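You operate a simulated robot arm through the tools that you are given. There is no shell and no other tool.

The job below is to be done with a simulated robot arm. You get a single attempt, and the scene is never put back.

## Task
Charge the white torch in slot C and the blue torch in slot D, on SLOW.
Fine: the charger ends switched on.

Only the result counts: the job must be done as asked and must still hold three seconds after the hand-in. Knocking over, shifting, dropping, spilling or breaking anything else fails it.

## Robot
A 5-joint arm with a two-finger parallel gripper, fixed in place. Base frame: the origin is at the foot of the arm, x ahead of it, y to its left, z up; the work surface is at about z = 3. Lengths are in mm, angles in degrees, forces in N, time in s.
With the tool pointing down near the work surface it reaches from about 260 to 600 mm from the base axis. Its first joint turns from -66.0 to 66.0 degrees. The tool tilts only in the upright plane through the base axis and itself; it spins freely about its own axis. Payload 1.57 kg.
The TCP is the grasp point between the finger pads, 30 mm short of the fingertips. In the tool frame z runs along the fingers and y along their closing line. Largest opening 80 mm; finger width 17, thickness 12; the body of the gripper, 40 by 82 mm, starts 80 mm behind the TCP.
Orientation is that of the tool frame in the base frame, as a unit quaternion [w, x, y, z]. With the fingers straight down and closing along the base's y, the tool's x points along the base's -x, its y along +y and its z along -z.

## Interface
- The arm moves only by the tool jog_arm. Its argument "series" is a list of rows, each a list of 3 entries, a list of its own where there are three numbers: the closure, from 0 (fully open) to 1 (shut), then the shift along the tool's x, y, z in mm, then the turn, a rotation vector about the tool's x, y, z in degrees. In form: [[grip, [x, y, z], [ax, ay, az]], ...]. A call has 1 to 20 rows; each row is the pose to reach, as a shift and turn from the pose commanded when the call began, along the tool's axes at that moment. Rows are played at 5 a second. More than 50 mm and 8.6 degrees between two rows, or a gripper value outside its range, and nothing of the call is played. Where a pose cannot be reached the arm comes as near as it can. A force on the tool above 40 N (or 10 N above the force at the start of the call, whichever is more), or a blocked arm, ends the call early, and 0.2 s more pass. Each finger travels about 153 mm/s and halts on what it meets, pressing with about 39 N; the grip force reading is that of the motor and also rises with nothing between the fingers. The clock runs only during rows and for 0.2 s after the last one: add rows that repeat a pose to give the fingers time. The reply holds the time, the measured pose of the TCP, the force on the tool along the base axes, the opening and the grip force, in the units named above and with some noise, with the torque about the TCP (base axes, N m) and any sound that the robot's microphone picked up.
- Cameras (640 x 400 px; columns grow to the right, rows downward): "scene" is fixed at [49.2, 400.7, 534.7]; the picture's right is [-0.65, -0.76, 0.00], its down [-0.35, 0.30, -0.89] and it looks along [0.67, -0.58, -0.46] (base axes); focal length 315 px, centre (320, 200). "wrist" rides on the gripper at [72, -7, -122] in the tool frame; the picture's right is [0.09, 1.00, 0.00], its down [-0.84, 0.08, -0.54] and it looks along [-0.54, 0.05, 0.84] (tool axes); focal length 238 px, centre (320, 200). There is no depth. A picture from a camera that has moved, and an enlarged one, comes with that camera's place and axes in the base frame and with its lens.
- grab_frame(camera): a new picture of that camera. No time passes.
- inspect(camera, box): a new picture of the part [left, top, right, bottom] of that camera's present view, enlarged. No time passes.
- job_done(): hands the job in; it is judged then, once.

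Places have to be worked out from the pictures, the camera data and where the tool is seen. Open the gripper and draw the arm clear of the work before you hand the job in, unless the task says otherwise.

The tools are called as a command line: name --argument value ..., lists and objects as JSON in quotes. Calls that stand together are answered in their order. jog_arm: Moves the arm, as the interface text tells. Its arguments: {"type":"object","properties":{"series":{"type":"array","items":{"type":"array"}}},"required":["series"]} The other tools are called the same way: grab_frame (camera) takes a picture; inspect (camera, box) takes an enlarged picture of a part of a camera's view; job_done () hands the job in.

At the start:

```text
time_s: 0.0
tcp_pos: [368.4, 144.0, 365.0]
ee_rot: [0.0, 0.0, 1.0, 0.0]
ft_force: [0.1, -0.2, -0.4]
torque: [-0.01, 0.03, 0.01]
opening: 79.9
finger_force: 0.1
```

scene: 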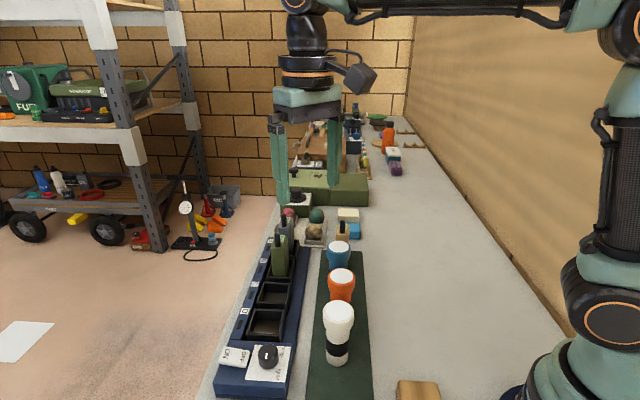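
wrist: 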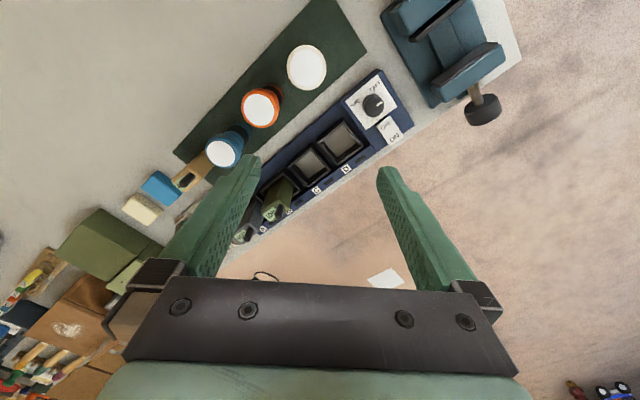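

I'll begin by taking enlarged views of the charger and torches from both cameras to work out the layout.

inspect --camera "scene" --box '[200, 200, 400, 400]'

inspect --camera "wrist" --box '[160, 0, 480, 250]'

inspect --camera "scene" --box '[200, 320, 320, 400]'

inspect --camera "wrist" --box '[220, 60, 420, 250]'

```text
2.00 times, centred on (300, 300) of scene
camera zoom: at [49.2, 400.7, 534.7], right [-0.65, -0.76, 0.0], down [-0.35, 0.3, -0.89], along [0.67, -0.58, -0.46], focal length 630 px, centre (360, 0)
```

zoom: 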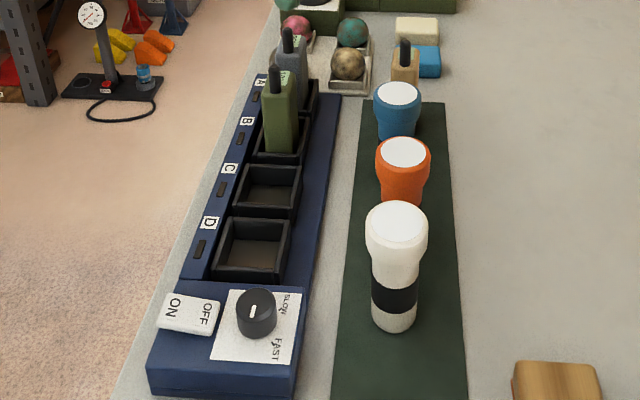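

```text
1.60 times, centred on (320, 125) of wrist
camera zoom: at [296.3, 136.6, 486.0], right [-0.09, 1.0, 0.0], down [0.84, 0.08, 0.54], along [0.54, 0.05, -0.84], focal length 381 px, centre (320, 320)
```

zoom: 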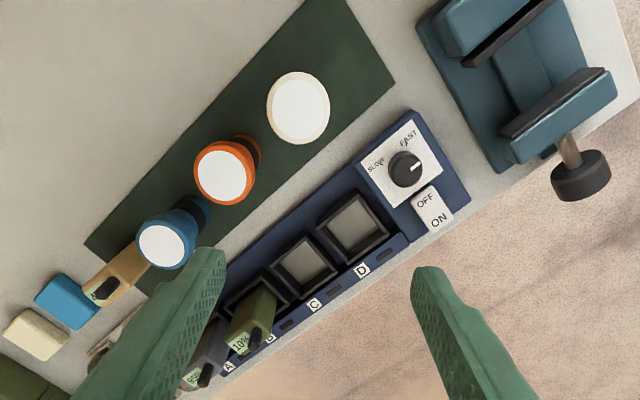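

```text
5.00 times, centred on (260, 360) of scene
camera zoom: at [49.2, 400.7, 534.7], right [-0.65, -0.76, 0.0], down [-0.35, 0.3, -0.89], along [0.67, -0.58, -0.46], focal length 1574 px, centre (620, -600)
```

zoom: 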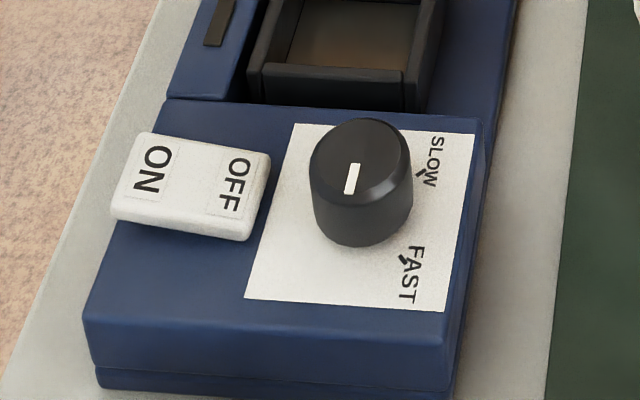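

```text
2.11 times, centred on (320, 155) of wrist
camera zoom: at [296.3, 136.6, 486.0], right [-0.09, 1.0, 0.0], down [0.84, 0.08, 0.54], along [0.54, 0.05, -0.84], focal length 502 px, centre (320, 295)
```

zoom: 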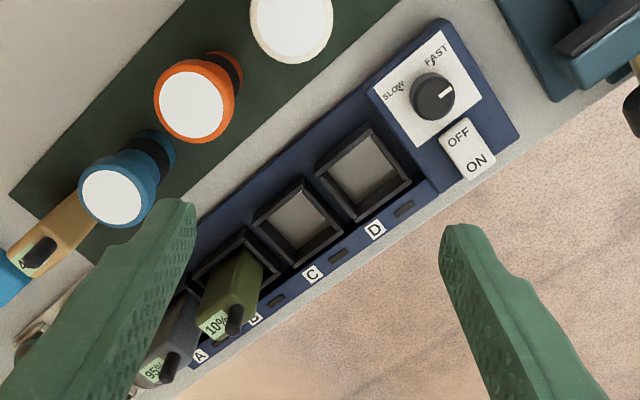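

The layout: the charger runs diagonally (about x+, y−), the torches are ~115 mm tall on the mat, and the knob is near (372, 235). I'll move the wrist camera closer to the charger end to see the dial, switch and slots clearly.

jog_arm --series '[[0, [17, 14, 34], [0, 0, 0]], [0, [34, 28, 68], [0, 0, 0]], [0, [51, 42, 101], [0, 0, 0]], [0, [68, 56, 135], [0, 0, 0]], [0, [68, 56, 135], [0, 0, 0]]]'

grab_frame --camera "wrist"

grab_frame --camera "scene"

```text
time_s: 1.2
tcp_pos: [297.8, 198.6, 229.6]
ee_rot: [0.0, 0.0, 1.0, 0.0]
ft_force: [-0.5, 0.0, 0.2]
torque: [-0.01, 0.0, 0.02]
opening: 80.4
finger_force: 0.0
```

```text
taken
camera wrist: at [226.9, 192.8, 351.7], right [-0.09, 1.0, 0.0], down [0.84, 0.08, 0.54], along [0.54, 0.05, -0.84], focal length 238 px, centre (320, 200)
```

wrist: 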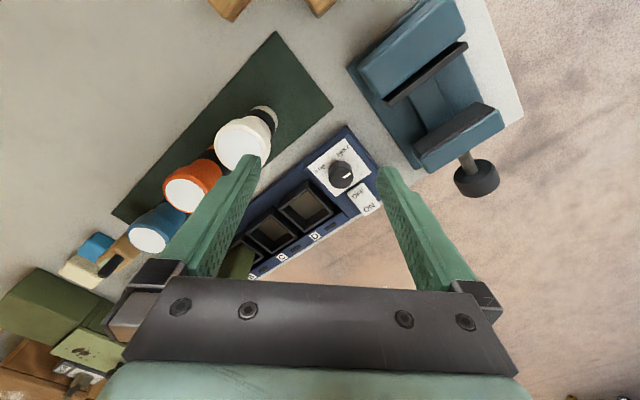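

```text
taken
```

scene: 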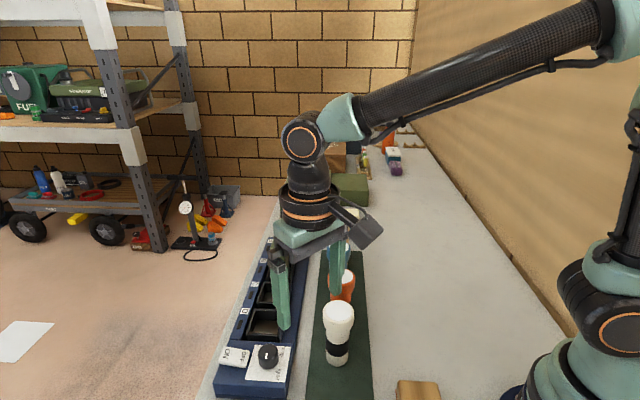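

inspect --camera "wrist" --box '[290, 110, 400, 220]'

inspect --camera "wrist" --box '[220, 160, 350, 280]'

inspect --camera "wrist" --box '[110, 80, 310, 260]'

```text
3.64 times, centred on (345, 165) of wrist
camera zoom: at [226.9, 192.8, 351.7], right [-0.09, 1.0, 0.0], down [0.84, 0.08, 0.54], along [0.54, 0.05, -0.84], focal length 867 px, centre (229, 327)
```

zoom: 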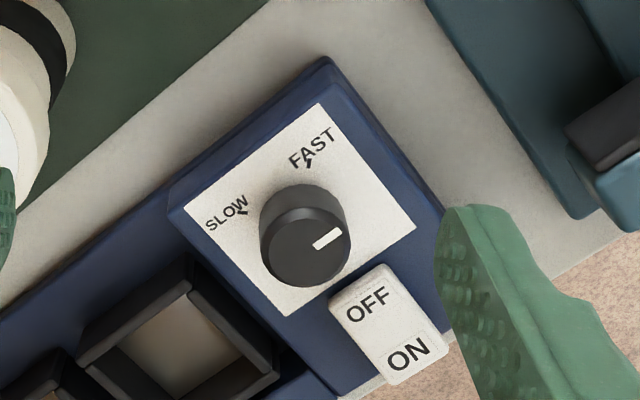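

```text
3.33 times, centred on (285, 220) of wrist
camera zoom: at [226.9, 192.8, 351.7], right [-0.09, 1.0, 0.0], down [0.84, 0.08, 0.54], along [0.54, 0.05, -0.84], focal length 794 px, centre (437, 133)
```

zoom: 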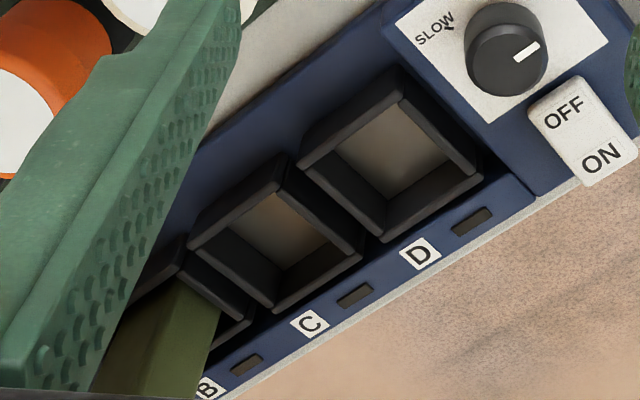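

```text
2.22 times, centred on (210, 170) of wrist
camera zoom: at [226.9, 192.8, 351.7], right [-0.09, 1.0, 0.0], down [0.84, 0.08, 0.54], along [0.54, 0.05, -0.84], focal length 530 px, centre (564, 267)
```

zoom: 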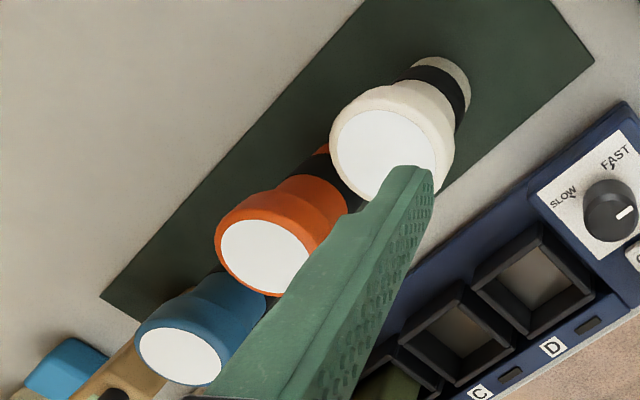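

The knob top sits near (373, 235, z≈66), pointing at about 128° in plan; FAST is at about 180° and SLOW at about 280°. The rocker lies just beyond the knob. I'll now move so the wrist camera centres on slots C and D, keeping the scene camera's view of them clear.

jog_arm --series '[[0, [-14, -17, -10], [0, 0, 0]], [0, [-28, -34, -20], [0, 0, 0]], [0, [-41, -50, -30], [0, 0, 0]], [0, [-41, -50, -30], [0, 0, 0]], [0, [-41, -50, -30], [0, 0, 0]]]'

inspect --camera "wrist" --box '[200, 100, 440, 250]'

inspect --camera "scene" --box '[210, 270, 310, 345]'

inspect --camera "scene" --box '[240, 200, 400, 300]'

```text
time_s: 2.4
tcp_pos: [342.7, 148.4, 261.8]
ee_rot: [0.0, -0.001, 1.0, 0.0]
ft_force: [-0.7, -0.1, 0.7]
torque: [0.02, 0.01, 0.0]
opening: 79.8
finger_force: 0.1
```

```text
2.67 times, centred on (320, 175) of wrist
camera zoom: at [270.7, 141.9, 382.4], right [-0.09, 1.0, 0.0], down [0.84, 0.08, 0.54], along [0.54, 0.05, -0.84], focal length 636 px, centre (320, 267)
```

zoom: 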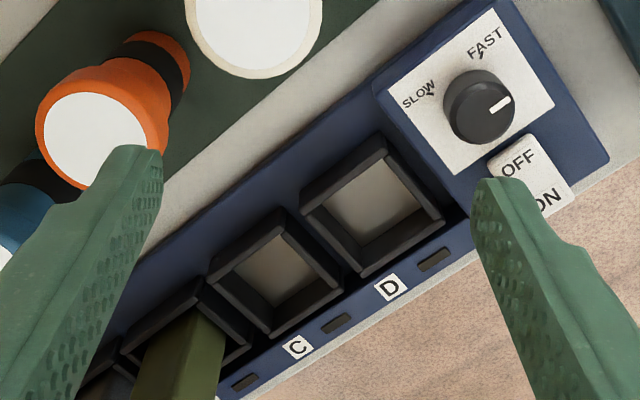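

```text
5.33 times, centred on (260, 308) of scene
camera zoom: at [49.2, 400.7, 534.7], right [-0.65, -0.76, 0.0], down [-0.35, 0.3, -0.89], along [0.67, -0.58, -0.46], focal length 1679 px, centre (640, -373)
```

zoom: 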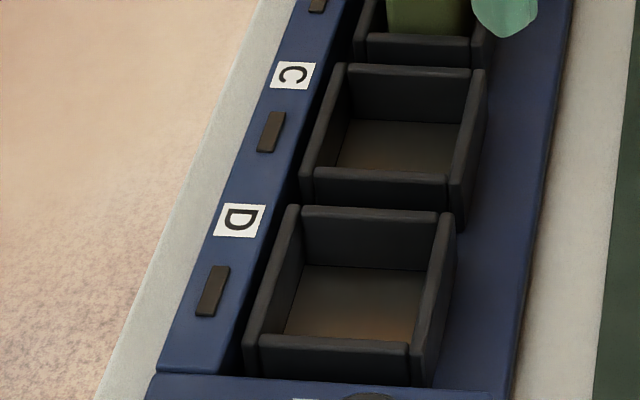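

```text
4.00 times, centred on (320, 250) of scene
camera zoom: at [49.2, 400.7, 534.7], right [-0.65, -0.76, 0.0], down [-0.35, 0.3, -0.89], along [0.67, -0.58, -0.46], focal length 1259 px, centre (320, 0)
```

zoom: 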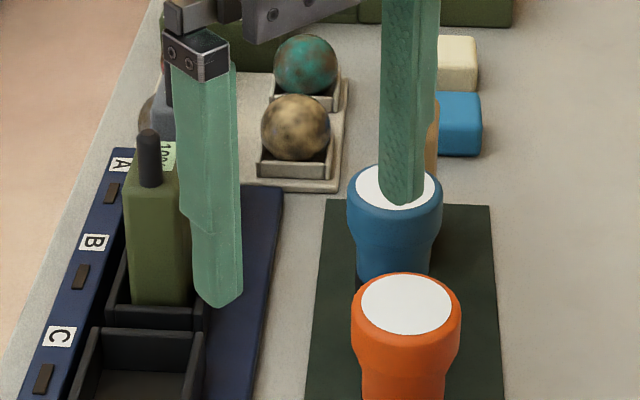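

Slots triangulate to D ≈ (456.5, 190.5) and C ≈ (512, 134.5), rim z≈31, with the charger axis at about −45°. Next I'll look closely at the rocker to see which side is pressed, and at the white torch.

inspect --camera "scene" --box '[210, 335, 260, 375]'

inspect --camera "scene" --box '[295, 285, 385, 385]'

grab_frame --camera "wrist"

```text
10.00 times, centred on (235, 355) of scene
camera zoom: at [49.2, 400.7, 534.7], right [-0.65, -0.76, 0.0], down [-0.35, 0.3, -0.89], along [0.67, -0.58, -0.46], focal length 3148 px, centre (1170, -1350)
```

zoom: 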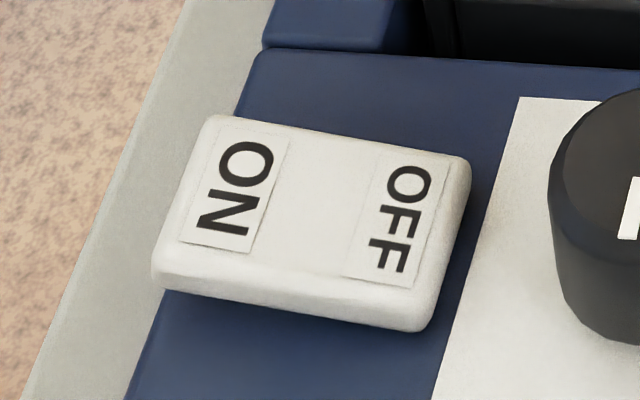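

```text
4.00 times, centred on (340, 335) of scene
camera zoom: at [49.2, 400.7, 534.7], right [-0.65, -0.76, 0.0], down [-0.35, 0.3, -0.89], along [0.67, -0.58, -0.46], focal length 1259 px, centre (240, -340)
```

zoom: 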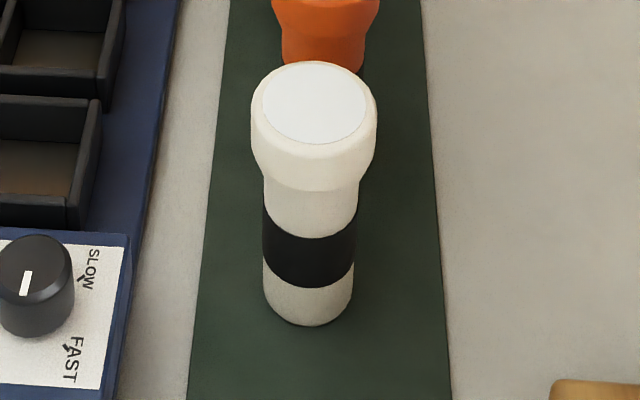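

```text
taken
camera wrist: at [270.7, 141.9, 382.4], right [-0.09, 1.0, 0.0], down [0.84, 0.08, 0.54], along [0.54, 0.05, -0.84], focal length 238 px, centre (320, 200)
```

wrist: 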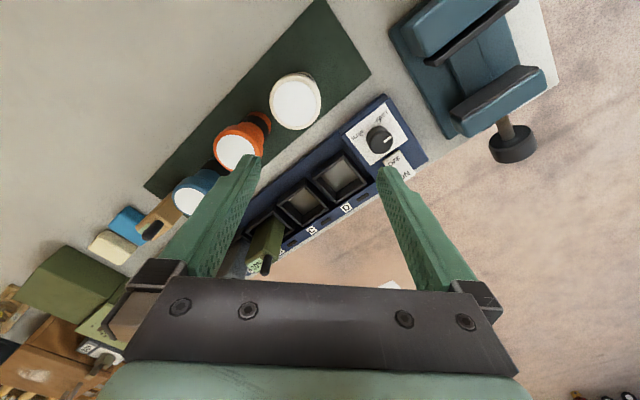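

The OFF side of the rocker is down, so the charger is off; the ON end is the raised one, near (429, 287, z≈47). I'll set the dial first: move above the knob at (373.5, 235), with fingers part-open at about 48 mm and spun 30°.

jog_arm --series '[[0.2, [-8, 21, 30], [0, 0, -7.5]], [0.4, [-16, 43, 60], [0, 0, -15]], [0.4, [-24, 64, 90], [0, 0, -22.5]], [0.4, [-32, 85, 120], [0, 0, -30]], [0.4, [-32, 85, 120], [0, 0, -30]], [0.4, [-32, 85, 120], [0, 0, -30]]]'

grab_frame --camera "wrist"

inspect --camera "scene" --box '[200, 270, 360, 400]'

```text
time_s: 3.8
tcp_pos: [375.1, 233.9, 138.6]
ee_rot: [0.0, -0.259, 0.966, 0.0]
ft_force: [0.2, -0.3, -0.5]
torque: [0.01, 0.01, 0.02]
opening: 48.0
finger_force: 0.1
```

```text
taken
camera wrist: at [315.9, 192.9, 259.5], right [-0.58, 0.82, 0.0], down [0.69, 0.49, 0.54], along [0.44, 0.31, -0.84], focal length 238 px, centre (320, 200)
```

wrist: 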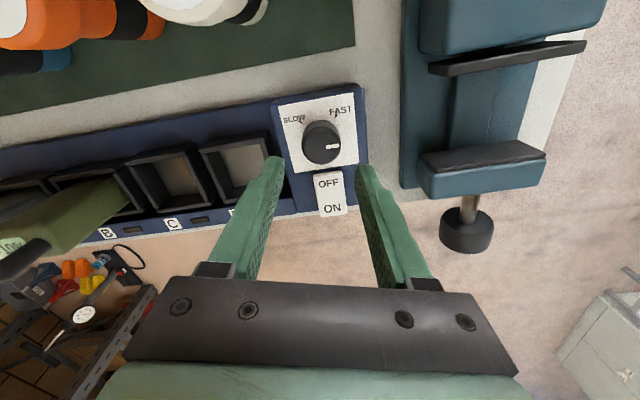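

```text
3.08 times, centred on (280, 335) of scene
camera zoom: at [49.2, 400.7, 534.7], right [-0.65, -0.76, 0.0], down [-0.35, 0.3, -0.89], along [0.67, -0.58, -0.46], focal length 968 px, centre (443, -215)
```

zoom: 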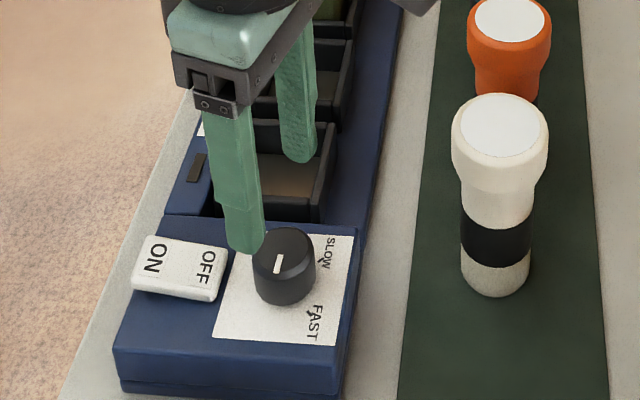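

inspect --camera "wrist" --box '[270, 90, 370, 220]'

inspect --camera "scene" --box '[250, 320, 310, 380]'

```text
3.08 times, centred on (320, 155) of wrist
camera zoom: at [315.9, 192.9, 259.5], right [-0.58, 0.82, 0.0], down [0.69, 0.49, 0.54], along [0.44, 0.31, -0.84], focal length 733 px, centre (320, 338)
```

zoom: 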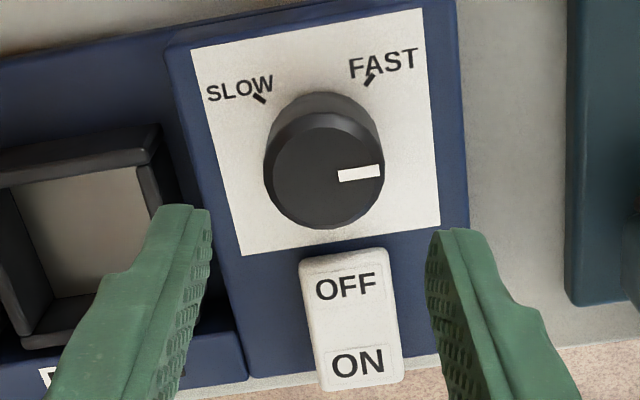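

```text
6.67 times, centred on (280, 350) of scene
camera zoom: at [49.2, 400.7, 534.7], right [-0.65, -0.76, 0.0], down [-0.35, 0.3, -0.89], along [0.67, -0.58, -0.46], focal length 2098 px, centre (587, -800)
```

zoom: 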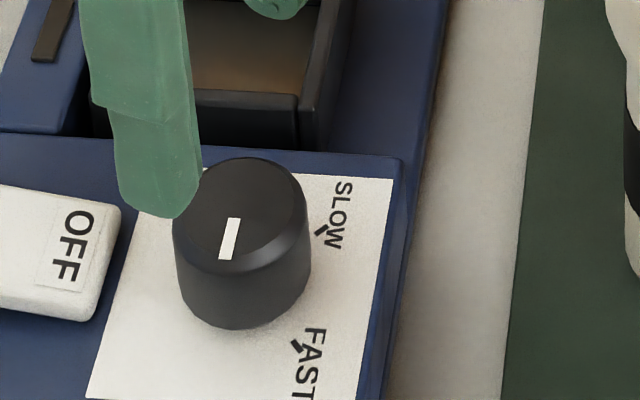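

Refined knob: about (375, 236), top z≈61.5, about 1 mm off the tool axis in y and 1.5 mm in x. I'll make that correction and descend 70 mm so the tips straddle the knob about 8 mm above the plate.

jog_arm --series '[[0.4, [-1.5, 1, 20], [0, 0, 0]], [0.4, [-1.5, 1, 45], [0, 0, 0]], [0.4, [-1.5, 1, 60], [0, 0, 0]], [0.4, [-1.5, 1, 70], [0, 0, 0]], [0.4, [-1.5, 1, 70], [0, 0, 0]], [0.4, [-1.5, 1, 70], [0, 0, 0]]]'

inspect --camera "wrist" --box '[220, 100, 420, 260]'

inspect --camera "scene" --box '[220, 310, 320, 390]'

```text
time_s: 5.2
tcp_pos: [373.8, 235.5, 70.0]
ee_rot: [-0.002, -0.259, 0.966, 0.0]
ft_force: [-13.4, -3.5, 25.8]
torque: [-0.05, 0.29, -0.11]
opening: 48.0
finger_force: 0.1
```

```text
2.50 times, centred on (320, 180) of wrist
camera zoom: at [315.8, 194.2, 191.2], right [-0.58, 0.82, 0.0], down [0.69, 0.49, 0.54], along [0.44, 0.31, -0.84], focal length 596 px, centre (320, 250)
```

zoom: 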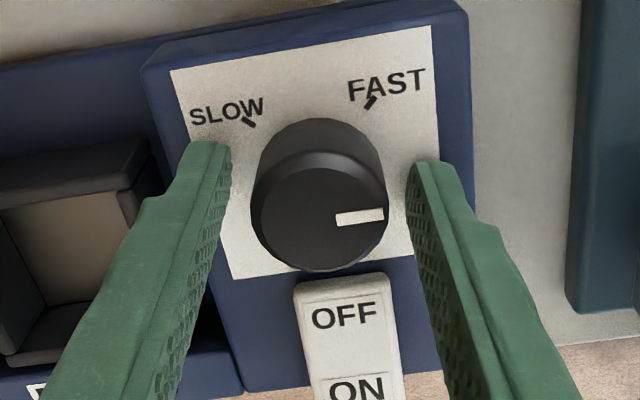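

```text
5.00 times, centred on (270, 350) of scene
camera zoom: at [49.1, 400.6, 534.7], right [-0.65, -0.76, 0.0], down [-0.35, 0.3, -0.89], along [0.67, -0.58, -0.46], focal length 1574 px, centre (570, -550)
```

zoom: 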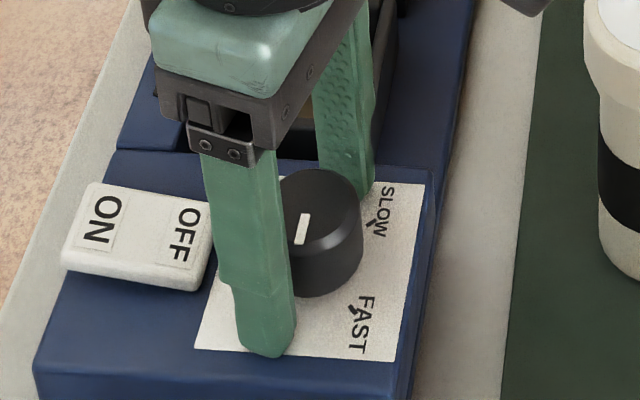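

The reading shows about 26 N upward, balanced between the two tips: the fingertips are touching the plate, so the plate sits a bit higher than I estimated. I'll back off 5 mm to unload before gripping.

jog_arm --series '[[0.4, [0, 0, -5], [0, 0, 0]], [0.4, [0, 0, -5], [0, 0, 0]], [0.4, [0, 0, -5], [0, 0, 0]]]'

```text
time_s: 6.0
tcp_pos: [374.8, 235.7, 73.5]
ee_rot: [-0.001, -0.258, 0.966, 0.0]
ft_force: [0.2, -0.1, 0.0]
torque: [0.07, -0.02, -0.03]
opening: 47.7
finger_force: 0.2
```

Unloaded now. I'll close on the knob and check the opening and forces.

jog_arm --series '[[0.55, [0, 0, 0], [0, 0, 0]], [0.7, [0, 0, 0], [0, 0, 0]], [0.7, [0, 0, 0], [0, 0, 0]], [0.7, [0, 0, 0], [0, 0, 0]]]'

inspect --camera "wrist" --box '[220, 100, 420, 260]'

```text
time_s: 7.0
tcp_pos: [373.5, 234.7, 73.4]
ee_rot: [0.0, -0.258, 0.966, 0.0]
ft_force: [3.2, -3.9, -0.2]
torque: [-0.1, -0.1, 0.07]
opening: 33.3
finger_force: 41.3
```

```text
2.50 times, centred on (320, 180) of wrist
camera zoom: at [315.5, 193.9, 195.5], right [-0.58, 0.82, 0.0], down [0.69, 0.49, 0.54], along [0.44, 0.31, -0.84], focal length 596 px, centre (320, 250)
```

zoom: 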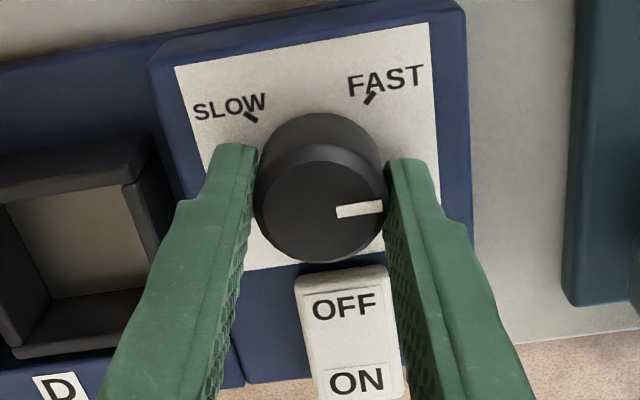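

Good grip on the knob (33.3 mm). With FAST at ≈180° and SLOW at ≈270° in plan and the pointer at ≈132–135°, I'll turn it anticlockwise (tool −z) in stages, starting with 72°.

jog_arm --series '[[0.7, [0, 0, 0], [0, 0, -8]], [0.7, [0, 0, 0], [0, 0, -16]], [0.7, [0, 0, 0], [0, 0, -24]], [0.7, [0, 0, 0], [0, 0, -32]], [0.7, [0, 0, 0], [0, 0, -40]], [0.7, [0, 0, 0], [0, 0, -48]], [0.7, [0, 0, 0], [0, 0, -56]], [0.7, [0, 0, 0], [0, 0, -64]], [0.7, [0, 0, 0], [0, 0, -72]], [0.7, [0, 0, 0], [0, 0, -72]]]'

inspect --camera "wrist" --box '[220, 100, 420, 260]'

inspect --camera "scene" --box '[220, 310, 320, 390]'

```text
time_s: 9.2
tcp_pos: [373.3, 236.2, 74.4]
ee_rot: [0.001, 0.778, -0.628, -0.001]
ft_force: [-7.3, 11.3, -3.1]
torque: [0.24, 0.27, 0.0]
opening: 33.5
finger_force: 41.2
```

```text
2.50 times, centred on (320, 180) of wrist
camera zoom: at [395.0, 167.5, 195.6], right [-0.95, -0.3, 0.0], down [-0.25, 0.8, 0.54], along [-0.16, 0.52, -0.84], focal length 596 px, centre (320, 250)
```

zoom: 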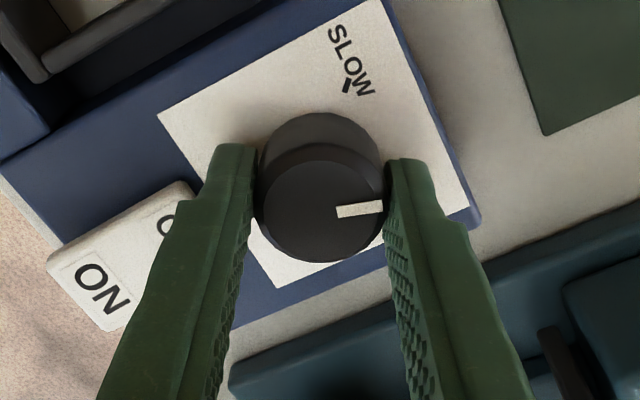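

```text
5.00 times, centred on (270, 350) of scene
camera zoom: at [49.2, 400.7, 534.7], right [-0.65, -0.76, 0.0], down [-0.35, 0.3, -0.89], along [0.67, -0.58, -0.46], focal length 1574 px, centre (570, -550)
```

zoom: 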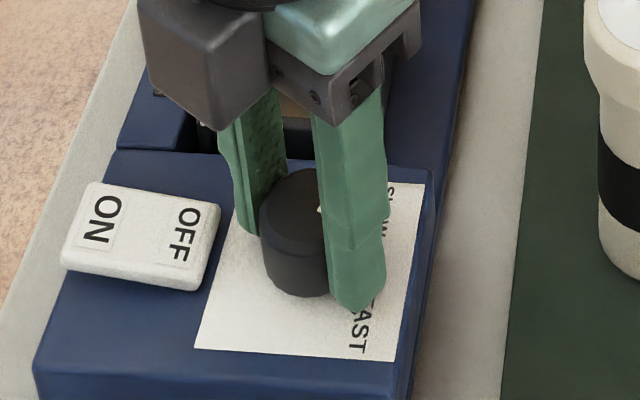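

The knob turns with the gripper; pointer now at about 204°, SLOW at about 269°. I'll turn another 65°.

jog_arm --series '[[0.7, [0, 0, 0], [0, 0, -8]], [0.7, [0, 0, 0], [0, 0, -16]], [0.7, [0, 0, 0], [0, 0, -24]], [0.7, [0, 0, 0], [0, 0, -32]], [0.7, [0, 0, 0], [0, 0, -40]], [0.7, [0, 0, 0], [0, 0, -48]], [0.7, [0, 0, 0], [0, 0, -56]], [0.7, [0, 0, 0], [0, 0, -62]], [0.7, [0, 0, 0], [0, 0, -65]], [0.7, [0, 0, 0], [0, 0, -65]], [0.7, [0, 0, 0], [0, 0, -65]]]'

inspect --camera "wrist" --box '[220, 100, 420, 260]'

inspect --camera "scene" --box '[220, 310, 320, 390]'

```text
time_s: 11.6
tcp_pos: [373.9, 235.9, 73.7]
ee_rot: [0.001, 0.994, -0.113, 0.0]
ft_force: [-7.3, -10.8, -2.3]
torque: [-0.21, 0.28, -0.07]
opening: 35.1
finger_force: 5.9
```

```text
2.50 times, centred on (320, 180) of wrist
camera zoom: at [445.6, 226.0, 195.5], right [-0.13, -0.99, 0.0], down [-0.83, 0.11, 0.54], along [-0.54, 0.07, -0.84], focal length 596 px, centre (320, 250)
```

zoom: 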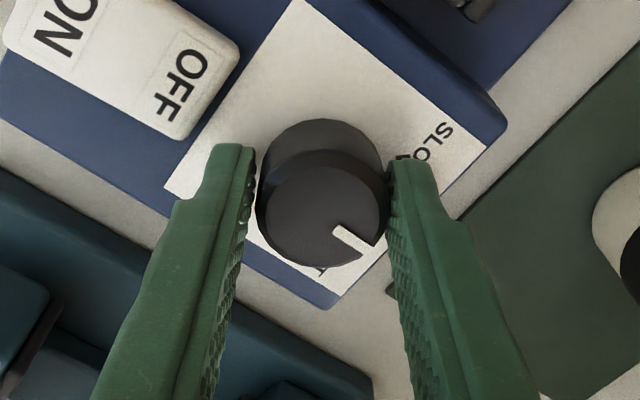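

```text
5.00 times, centred on (270, 350) of scene
camera zoom: at [49.3, 400.7, 534.6], right [-0.65, -0.76, 0.0], down [-0.35, 0.3, -0.89], along [0.67, -0.58, -0.46], focal length 1574 px, centre (570, -550)
```

zoom: 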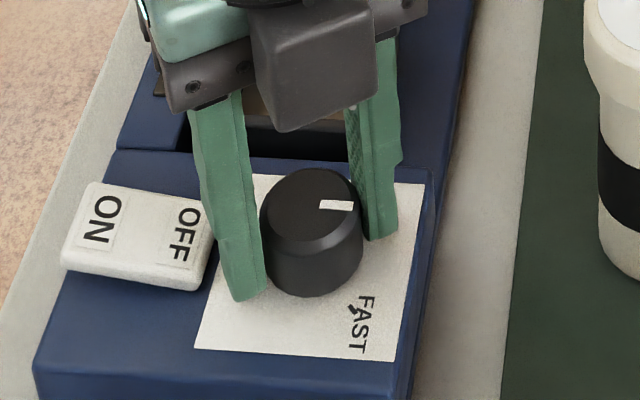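

The pointer now reads about 227° while the gripper has gone further, and the grip reading dropped — it seems to have slipped, perhaps because I'm gripping high and slightly off-centre. I'll hold still briefly to re-read the state.

jog_arm --series '[[0.7, [0, 0, 0], [0, 0, 0]], [0.7, [0, 0, 0], [0, 0, 0]]]'

inspect --camera "wrist" --box '[260, 120, 400, 240]'

inspect --camera "scene" --box '[250, 320, 310, 380]'

```text
time_s: 12.2
tcp_pos: [374.6, 235.3, 74.7]
ee_rot: [0.0, 0.994, -0.113, -0.001]
ft_force: [-7.3, -11.0, -4.4]
torque: [-0.22, 0.23, -0.13]
opening: 35.2
finger_force: 6.2
```

```text
3.33 times, centred on (330, 180) of wrist
camera zoom: at [445.6, 226.1, 195.6], right [-0.13, -0.99, 0.0], down [-0.83, 0.11, 0.54], along [-0.54, 0.07, -0.84], focal length 794 px, centre (287, 267)
```

zoom: 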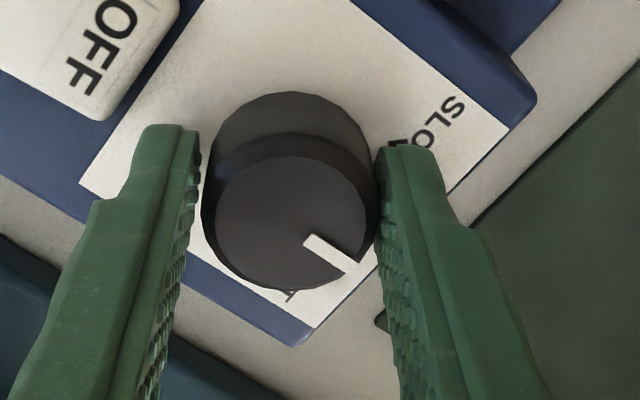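

```text
6.67 times, centred on (280, 350) of scene
camera zoom: at [49.3, 400.7, 534.6], right [-0.65, -0.76, 0.0], down [-0.35, 0.3, -0.89], along [0.67, -0.58, -0.46], focal length 2098 px, centre (587, -800)
```

zoom: 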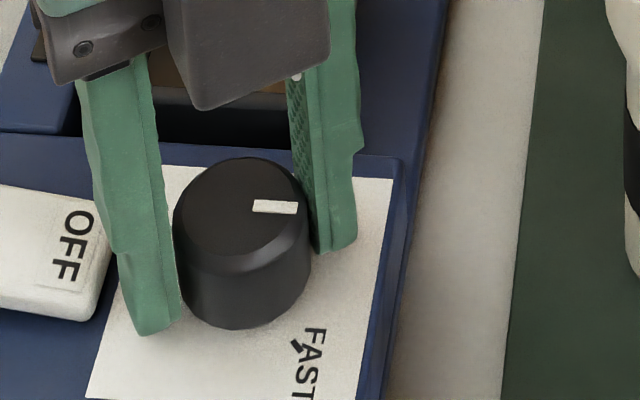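

The right finger is pressing but the left one isn't; the load is lopsided. I'll open slightly, lift clear, and re-measure the knob relative to the tool before re-gripping.

jog_arm --series '[[0.47, [0, 0, 0], [0, 0, 0]], [0.47, [0, 0, 0], [0, 0, 0]], [0.47, [0, 0, -15], [0, 0, 0]], [0.47, [0, 0, -35], [0, 0, 0]], [0.4, [0, 0, -60], [0, 0, 0]], [0.4, [0, 0, -60], [0, 0, 0]]]'

inspect --camera "wrist" --box '[240, 80, 400, 220]'

inspect --camera "scene" --box '[220, 310, 320, 390]'

```text
time_s: 13.6
tcp_pos: [372.8, 235.9, 135.2]
ee_rot: [0.0, 0.994, -0.113, 0.0]
ft_force: [-0.1, 0.0, 0.4]
torque: [0.03, -0.02, 0.02]
opening: 48.0
finger_force: 0.1
```

```text
2.86 times, centred on (320, 150) of wrist
camera zoom: at [445.2, 226.5, 255.6], right [-0.13, -0.99, 0.0], down [-0.83, 0.11, 0.54], along [-0.54, 0.07, -0.84], focal length 681 px, centre (320, 343)
```

zoom: 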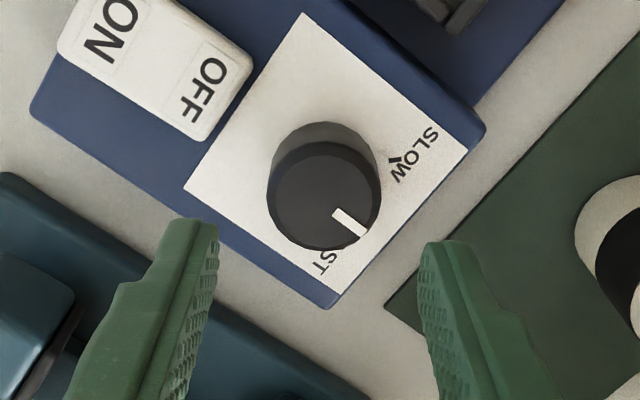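

```text
5.00 times, centred on (270, 350) of scene
camera zoom: at [49.2, 400.7, 534.7], right [-0.65, -0.76, 0.0], down [-0.35, 0.3, -0.89], along [0.67, -0.58, -0.46], focal length 1574 px, centre (570, -550)
```

zoom: 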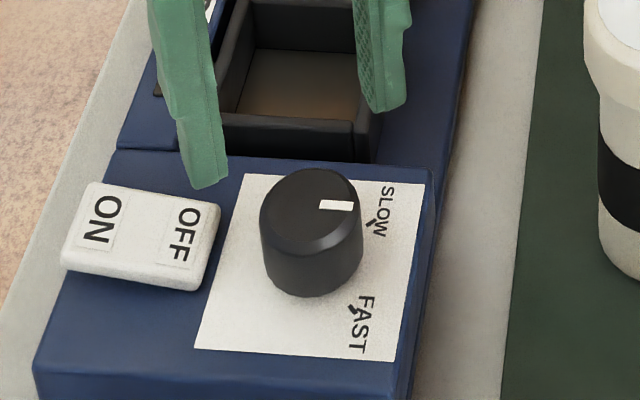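

Clear again. Wrist views from two sides put the knob at about (−0.7, −0.7) mm from the tool axis, top z≈67, pointer ≈227°. I'll apply that correction and spin the gripper so the fingers close perpendicular to the pointer.

jog_arm --series '[[0.4, [-0.5, 0.8, 0], [0, 0, 8]], [0.4, [-0.5, 0.8, 0], [0, 0, 16]], [0.4, [-0.5, 0.8, 0], [0, 0, 24]], [0.4, [-0.5, 0.8, 0], [0, 0, 32]], [0.4, [-0.5, 0.8, 0], [0, 0, 40]], [0.4, [-0.5, 0.8, 0], [0, 0, 48]], [0.4, [-0.5, 0.8, 0], [0, 0, 56]], [0.4, [-0.5, 0.8, 0], [0, 0, 64]], [0.4, [-0.5, 0.8, 0], [0, 0, 72]], [0.4, [-0.5, 0.8, 0], [0, 0, 80]], [0.4, [-0.5, 0.8, 0], [0, 0, 88]], [0.4, [-0.5, 0.8, 0], [0, 0, 96]], [0.4, [-0.5, 0.8, 0], [0, 0, 104]], [0.4, [-0.5, 0.8, 0], [0, 0, 112]], [0.4, [-0.5, 0.8, 0], [0, 0, 120]], [0.4, [-0.5, 0.8, 0], [0, 0, 120]]]'

inspect --camera "wrist" --box '[240, 80, 400, 220]'

```text
time_s: 17.0
tcp_pos: [373.3, 235.1, 134.0]
ee_rot: [0.0, -0.398, 0.917, -0.001]
ft_force: [0.2, -0.5, 0.3]
torque: [0.01, -0.01, -0.02]
opening: 48.0
finger_force: 0.1
```

```text
2.86 times, centred on (320, 150) of wrist
camera zoom: at [329.2, 178.0, 255.6], right [-0.79, 0.61, 0.0], down [0.51, 0.66, 0.54], along [0.33, 0.43, -0.84], focal length 681 px, centre (320, 343)
```

zoom: 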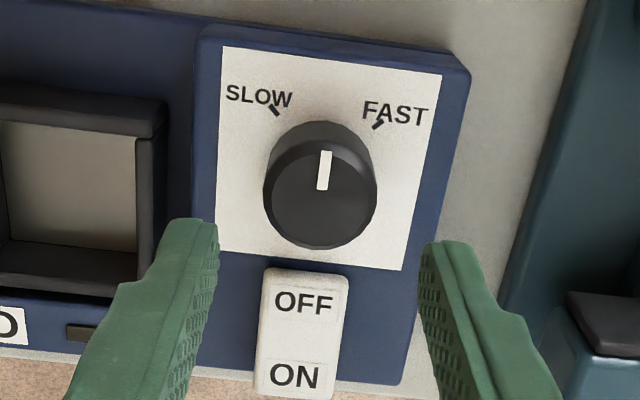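

Centering now looks good; pointer ≈228°, SLOW tick ≈270°. I'll descend 61 mm, then close on the knob.

jog_arm --series '[[0.4, [0, -0.2, 20], [0, 0, 0]], [0.4, [0, -0.2, 40], [0, 0, 0]], [0.4, [0, -0.2, 55], [0, 0, 0]], [0.4, [0, -0.2, 61], [0, 0, 0]], [0.4, [0, -0.2, 61], [0, 0, 0]], [0.55, [0, -0.2, 61], [0, 0, 0]], [0.8, [0, -0.2, 61], [0, 0, 0]], [0.8, [0, -0.2, 61], [0, 0, 0]], [0.8, [0, -0.2, 61], [0, 0, 0]]]'

inspect --camera "wrist" --box '[240, 100, 400, 240]'

```text
time_s: 19.0
tcp_pos: [373.6, 235.9, 73.1]
ee_rot: [0.0, -0.399, 0.917, 0.0]
ft_force: [-0.3, 3.5, -2.8]
torque: [0.08, 0.02, -0.01]
opening: 33.4
finger_force: 41.4
```

```text
2.86 times, centred on (320, 170) of wrist
camera zoom: at [329.8, 178.5, 194.3], right [-0.79, 0.61, 0.0], down [0.51, 0.67, 0.54], along [0.33, 0.43, -0.84], focal length 681 px, centre (320, 286)
```

zoom: 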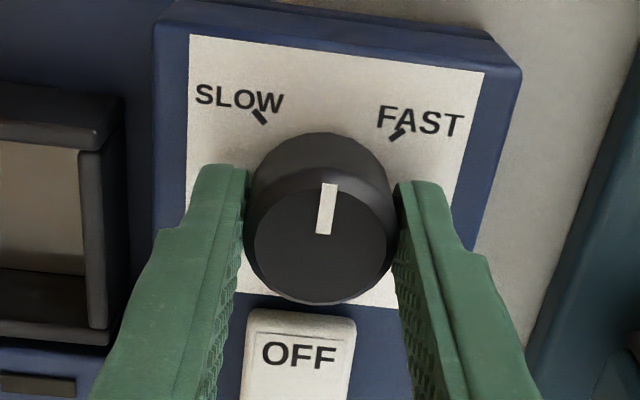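

Well centred grip. I'll turn slowly by 24° first and verify that the knob follows.

jog_arm --series '[[0.8, [0, 0, 0], [0, 0, -4]], [0.8, [0, 0, 0], [0, 0, -8]], [0.8, [0, 0, 0], [0, 0, -12]], [0.8, [0, 0, 0], [0, 0, -16]], [0.8, [0, 0, 0], [0, 0, -20]], [0.8, [0, 0, 0], [0, 0, -24]], [0.8, [0, 0, 0], [0, 0, -24]]]'

inspect --camera "wrist" --box '[240, 100, 400, 240]'

```text
time_s: 20.6
tcp_pos: [373.3, 235.2, 74.0]
ee_rot: [-0.001, -0.581, 0.814, 0.0]
ft_force: [-7.1, 7.1, 1.6]
torque: [0.17, 0.26, -0.41]
opening: 33.3
finger_force: 41.1
```

```text
2.86 times, centred on (320, 170) of wrist
camera zoom: at [356.5, 164.7, 194.7], right [-0.97, 0.23, 0.0], down [0.2, 0.82, 0.54], along [0.13, 0.53, -0.84], focal length 681 px, centre (320, 286)
```

zoom: 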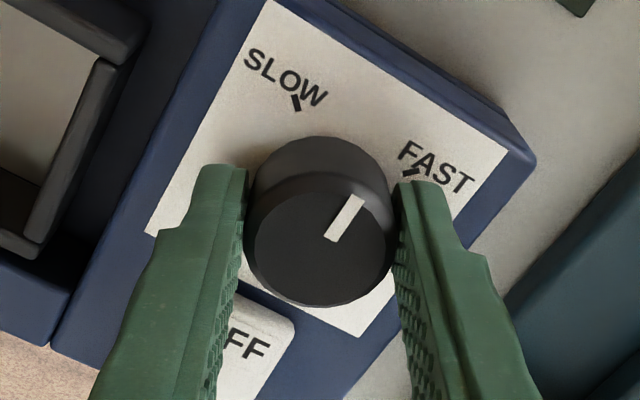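

The knob did not follow: the pointer stays at ≈228° with −0.41 N·m of reaction, so there is a firm stop (or detent) at this point in the anticlockwise direction. I'll test the other direction: turn clockwise 96° and watch torque and pointer.

jog_arm --series '[[0.8, [0, 0, 0], [0, 0, 8]], [0.8, [0, 0, 0], [0, 0, 16]], [0.8, [0, 0, 0], [0, 0, 24]], [0.8, [0, 0, 0], [0, 0, 32]], [0.8, [0, 0, 0], [0, 0, 40]], [0.8, [0, 0, 0], [0, 0, 48]], [0.8, [0, 0, 0], [0, 0, 48]]]'

inspect --camera "wrist" --box '[240, 100, 400, 240]'

inspect --camera "scene" --box '[220, 310, 320, 390]'

```text
time_s: 22.2
tcp_pos: [373.8, 236.1, 73.0]
ee_rot: [0.0, -0.2, 0.98, 0.0]
ft_force: [-11.8, 10.5, -4.4]
torque: [0.14, 0.57, 0.0]
opening: 33.2
finger_force: 41.7
```

```text
2.86 times, centred on (320, 170) of wrist
camera zoom: at [309.7, 200.8, 194.7], right [-0.47, 0.88, 0.0], down [0.74, 0.4, 0.54], along [0.48, 0.26, -0.84], focal length 681 px, centre (320, 286)
```

zoom: 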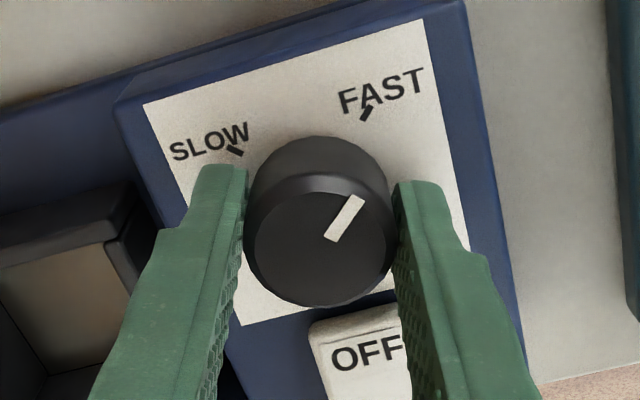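

```text
5.00 times, centred on (270, 350) of scene
camera zoom: at [49.3, 400.7, 534.7], right [-0.65, -0.76, 0.0], down [-0.35, 0.3, -0.89], along [0.67, -0.58, -0.46], focal length 1574 px, centre (570, -550)
```

zoom: 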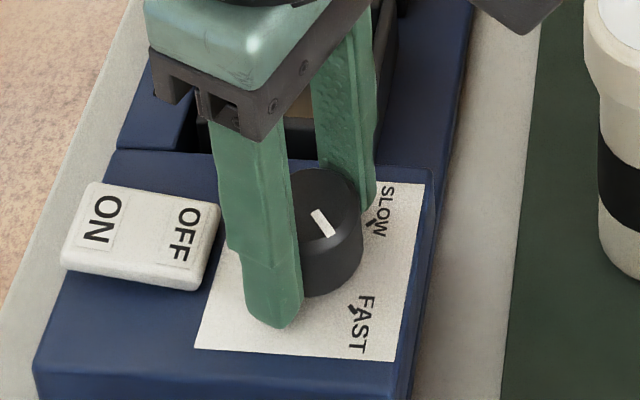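

Clockwise it follows freely (pointer now ≈180°, on FAST, no resistance), so the anticlockwise end stop is at ≈228°. SLOW must then be reached the other way round, if the range allows. I'll continue clockwise and watch the torque.

jog_arm --series '[[0.8, [0, 0, 0], [0, 0, 8]], [0.8, [0, 0, 0], [0, 0, 16]], [0.8, [0, 0, 0], [0, 0, 24]], [0.8, [0, 0, 0], [0, 0, 32]], [0.8, [0, 0, 0], [0, 0, 40]], [0.8, [0, 0, 0], [0, 0, 48]], [0.8, [0, 0, 0], [0, 0, 56]], [0.8, [0, 0, 0], [0, 0, 64]], [0.8, [0, 0, 0], [0, 0, 64]]]'

inspect --camera "wrist" --box '[240, 100, 400, 240]'

```text
time_s: 24.2
tcp_pos: [375.3, 234.3, 73.9]
ee_rot: [0.0, 0.352, 0.936, 0.0]
ft_force: [-0.1, -21.7, 10.4]
torque: [-0.59, 0.08, 0.84]
opening: 33.1
finger_force: 41.3
```

```text
2.86 times, centred on (320, 170) of wrist
camera zoom: at [315.7, 276.6, 195.2], right [0.59, 0.81, 0.0], down [0.68, -0.49, 0.54], along [0.44, -0.32, -0.84], focal length 681 px, centre (320, 286)
```

zoom: 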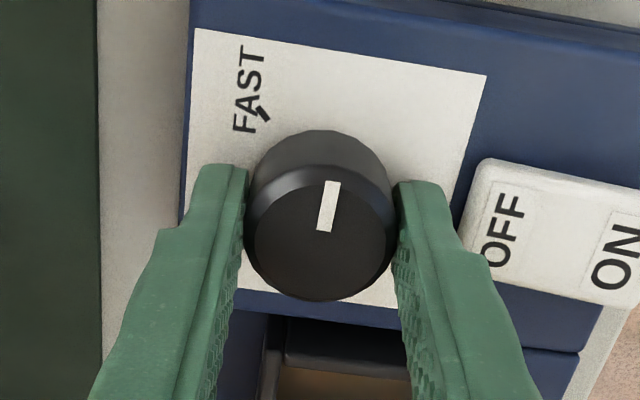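

Clockwise also slipped: pointer stays at ≈136° with 0.84 N·m of reaction. So the free range is ≈136°–228°, about 90°. Before doing more I'll release, lift and look very closely at the dial's marks.

jog_arm --series '[[0.8, [0, 0, 0], [0, 0, -8]], [0.8, [0, 0, 0], [0, 0, -12]], [0.47, [0, 0, 0], [0, 0, -12]], [0.4, [0, 0, 0], [0, 0, -12]], [0.4, [0, 0, -20], [0, 0, -12]], [0.4, [0, 0, -50], [0, 0, -12]], [0.4, [0, 0, -70], [0, 0, -12]], [0.4, [0, 0, -70], [0, 0, -12]]]'

inspect --camera "wrist" --box '[260, 100, 380, 200]'

inspect --camera "scene" --box '[250, 325, 300, 375]'

```text
time_s: 26.0
tcp_pos: [374.1, 234.3, 143.9]
ee_rot: [0.0, 0.251, 0.968, -0.001]
ft_force: [-0.4, -0.2, -0.3]
torque: [-0.02, 0.02, -0.01]
opening: 47.7
finger_force: 0.1
```

```text
4.00 times, centred on (320, 150) of wrist
camera zoom: at [308.0, 263.7, 266.2], right [0.4, 0.92, 0.0], down [0.77, -0.34, 0.54], along [0.5, -0.22, -0.84], focal length 953 px, centre (320, 400)
```

zoom: 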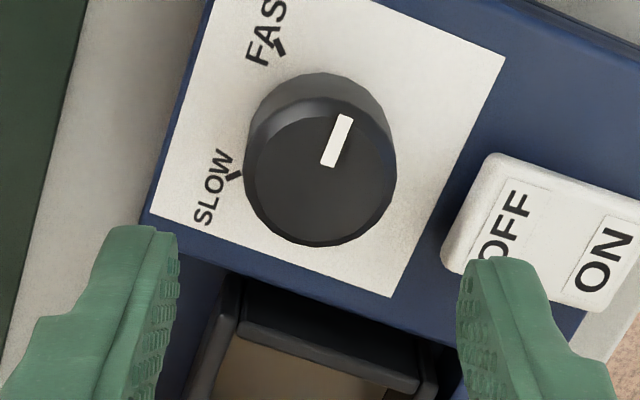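

```text
8.00 times, centred on (275, 350) of scene
camera zoom: at [49.2, 400.7, 534.7], right [-0.65, -0.76, 0.0], down [-0.35, 0.3, -0.89], along [0.67, -0.58, -0.46], focal length 2518 px, centre (680, -1000)
```

zoom: 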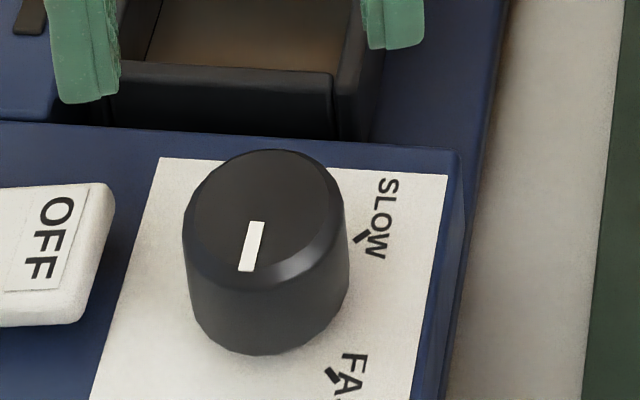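

The knob starts at its clockwise stop (pointer along the charger axis) and its anticlockwise stop is about 90° on, matching the 90° between FAST and SLOW labels. I'll re-grip well centred, turn it fully anticlockwise to that stop and study it there.

jog_arm --series '[[0.4, [0.5, 0.2, 0], [0, 0, -7.5]], [0.4, [0.5, 0.2, 10], [0, 0, -15]], [0.4, [0.5, 0.2, 20], [0, 0, -22]], [0.4, [0.5, 0.2, 40], [0, 0, -29]], [0.4, [0.5, 0.2, 60], [0, 0, -29]], [0.4, [0.5, 0.2, 70], [0, 0, -29]], [0.4, [0.5, 0.2, 70], [0, 0, -29]], [0.55, [0.5, 0.2, 70], [0, 0, -29]], [0.8, [0.5, 0.2, 70], [0, 0, -29]], [0.8, [0.5, 0.2, 70], [0, 0, -29]], [0.8, [0.5, 0.2, 70], [0, 0, -29]]]'

inspect --camera "wrist" --box '[240, 100, 400, 240]'

```text
time_s: 28.4
tcp_pos: [372.2, 234.6, 75.6]
ee_rot: [-0.001, -0.001, 1.0, 0.0]
ft_force: [2.9, -8.2, -1.8]
torque: [-0.24, -0.03, 0.06]
opening: 33.5
finger_force: 41.8
```

```text
2.86 times, centred on (320, 170) of wrist
camera zoom: at [300.2, 228.4, 195.4], right [-0.09, 1.0, 0.0], down [0.84, 0.08, 0.54], along [0.54, 0.05, -0.84], focal length 681 px, centre (320, 286)
```

zoom: 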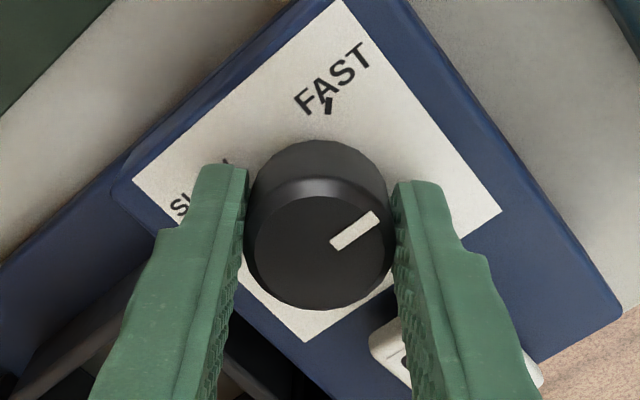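

Gripped again; I'll trim y by −0.4 mm and turn anticlockwise 80°, then check torque.

jog_arm --series '[[0.8, [0, -0.4, 0], [0, 0, -8]], [0.8, [0, -0.4, 0], [0, 0, -16]], [0.8, [0, -0.4, 0], [0, 0, -24]], [0.8, [0, -0.4, 0], [0, 0, -32]], [0.8, [0, -0.4, 0], [0, 0, -40]], [0.8, [0, -0.4, 0], [0, 0, -48]], [0.8, [0, -0.4, 0], [0, 0, -56]], [0.8, [0, -0.4, 0], [0, 0, -64]], [0.8, [0, -0.4, 0], [0, 0, -72]], [0.8, [0, -0.4, 0], [0, 0, -80]], [0.8, [0, -0.4, 0], [0, 0, -80]]]'

inspect --camera "wrist" --box '[240, 100, 400, 240]'

```text
time_s: 30.8
tcp_pos: [373.3, 233.2, 75.0]
ee_rot: [0.0, -0.643, 0.766, 0.001]
ft_force: [4.5, -26.4, 13.0]
torque: [-1.26, 0.1, 0.0]
opening: 33.2
finger_force: 40.9
```

```text
2.86 times, centred on (320, 170) of wrist
camera zoom: at [367.4, 161.9, 195.3], right [-1.0, 0.08, 0.0], down [0.07, 0.84, 0.54], along [0.04, 0.54, -0.84], focal length 681 px, centre (320, 286)
```

zoom: 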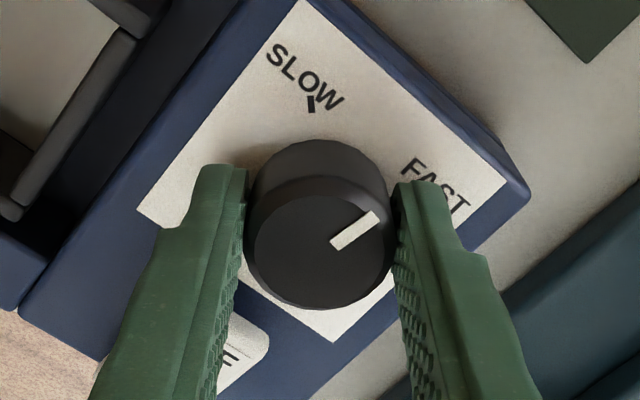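

The knob followed to ≈214°, but the side load rose (−26 N in y), meaning I hold it slightly off its shaft axis. I'll release and re-grip here to relax, reading the force for centring.

jog_arm --series '[[0.5, [0, 0, 0], [0, 0, 0]], [0.5, [0, 0, 0], [0, 0, 0]], [0.5, [0, 0, 0], [0, 0, 0]], [0.8, [0, 0, 0], [0, 0, 0]], [0.8, [0, 0, 0], [0, 0, 0]], [0.8, [0, 0, 0], [0, 0, 0]]]'

inspect --camera "wrist" --box '[240, 100, 400, 240]'

```text
time_s: 32.2
tcp_pos: [373.1, 236.2, 74.2]
ee_rot: [0.001, -0.643, 0.766, -0.001]
ft_force: [8.1, 3.8, -9.7]
torque: [0.18, -0.28, -0.07]
opening: 33.6
finger_force: 41.5
```

```text
2.86 times, centred on (320, 170) of wrist
camera zoom: at [367.2, 163.0, 195.2], right [-1.0, 0.08, 0.0], down [0.07, 0.84, 0.54], along [0.05, 0.54, -0.84], focal length 681 px, centre (320, 286)
```

zoom: 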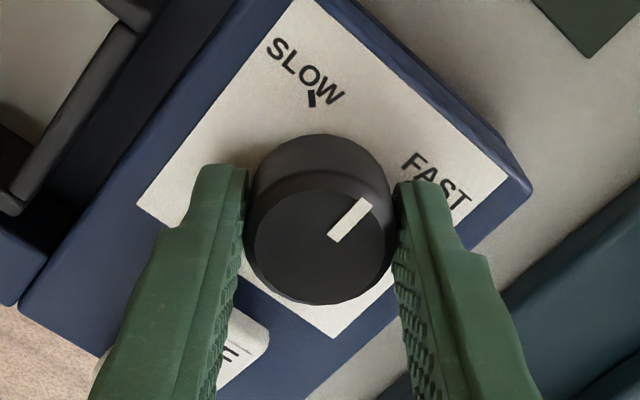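

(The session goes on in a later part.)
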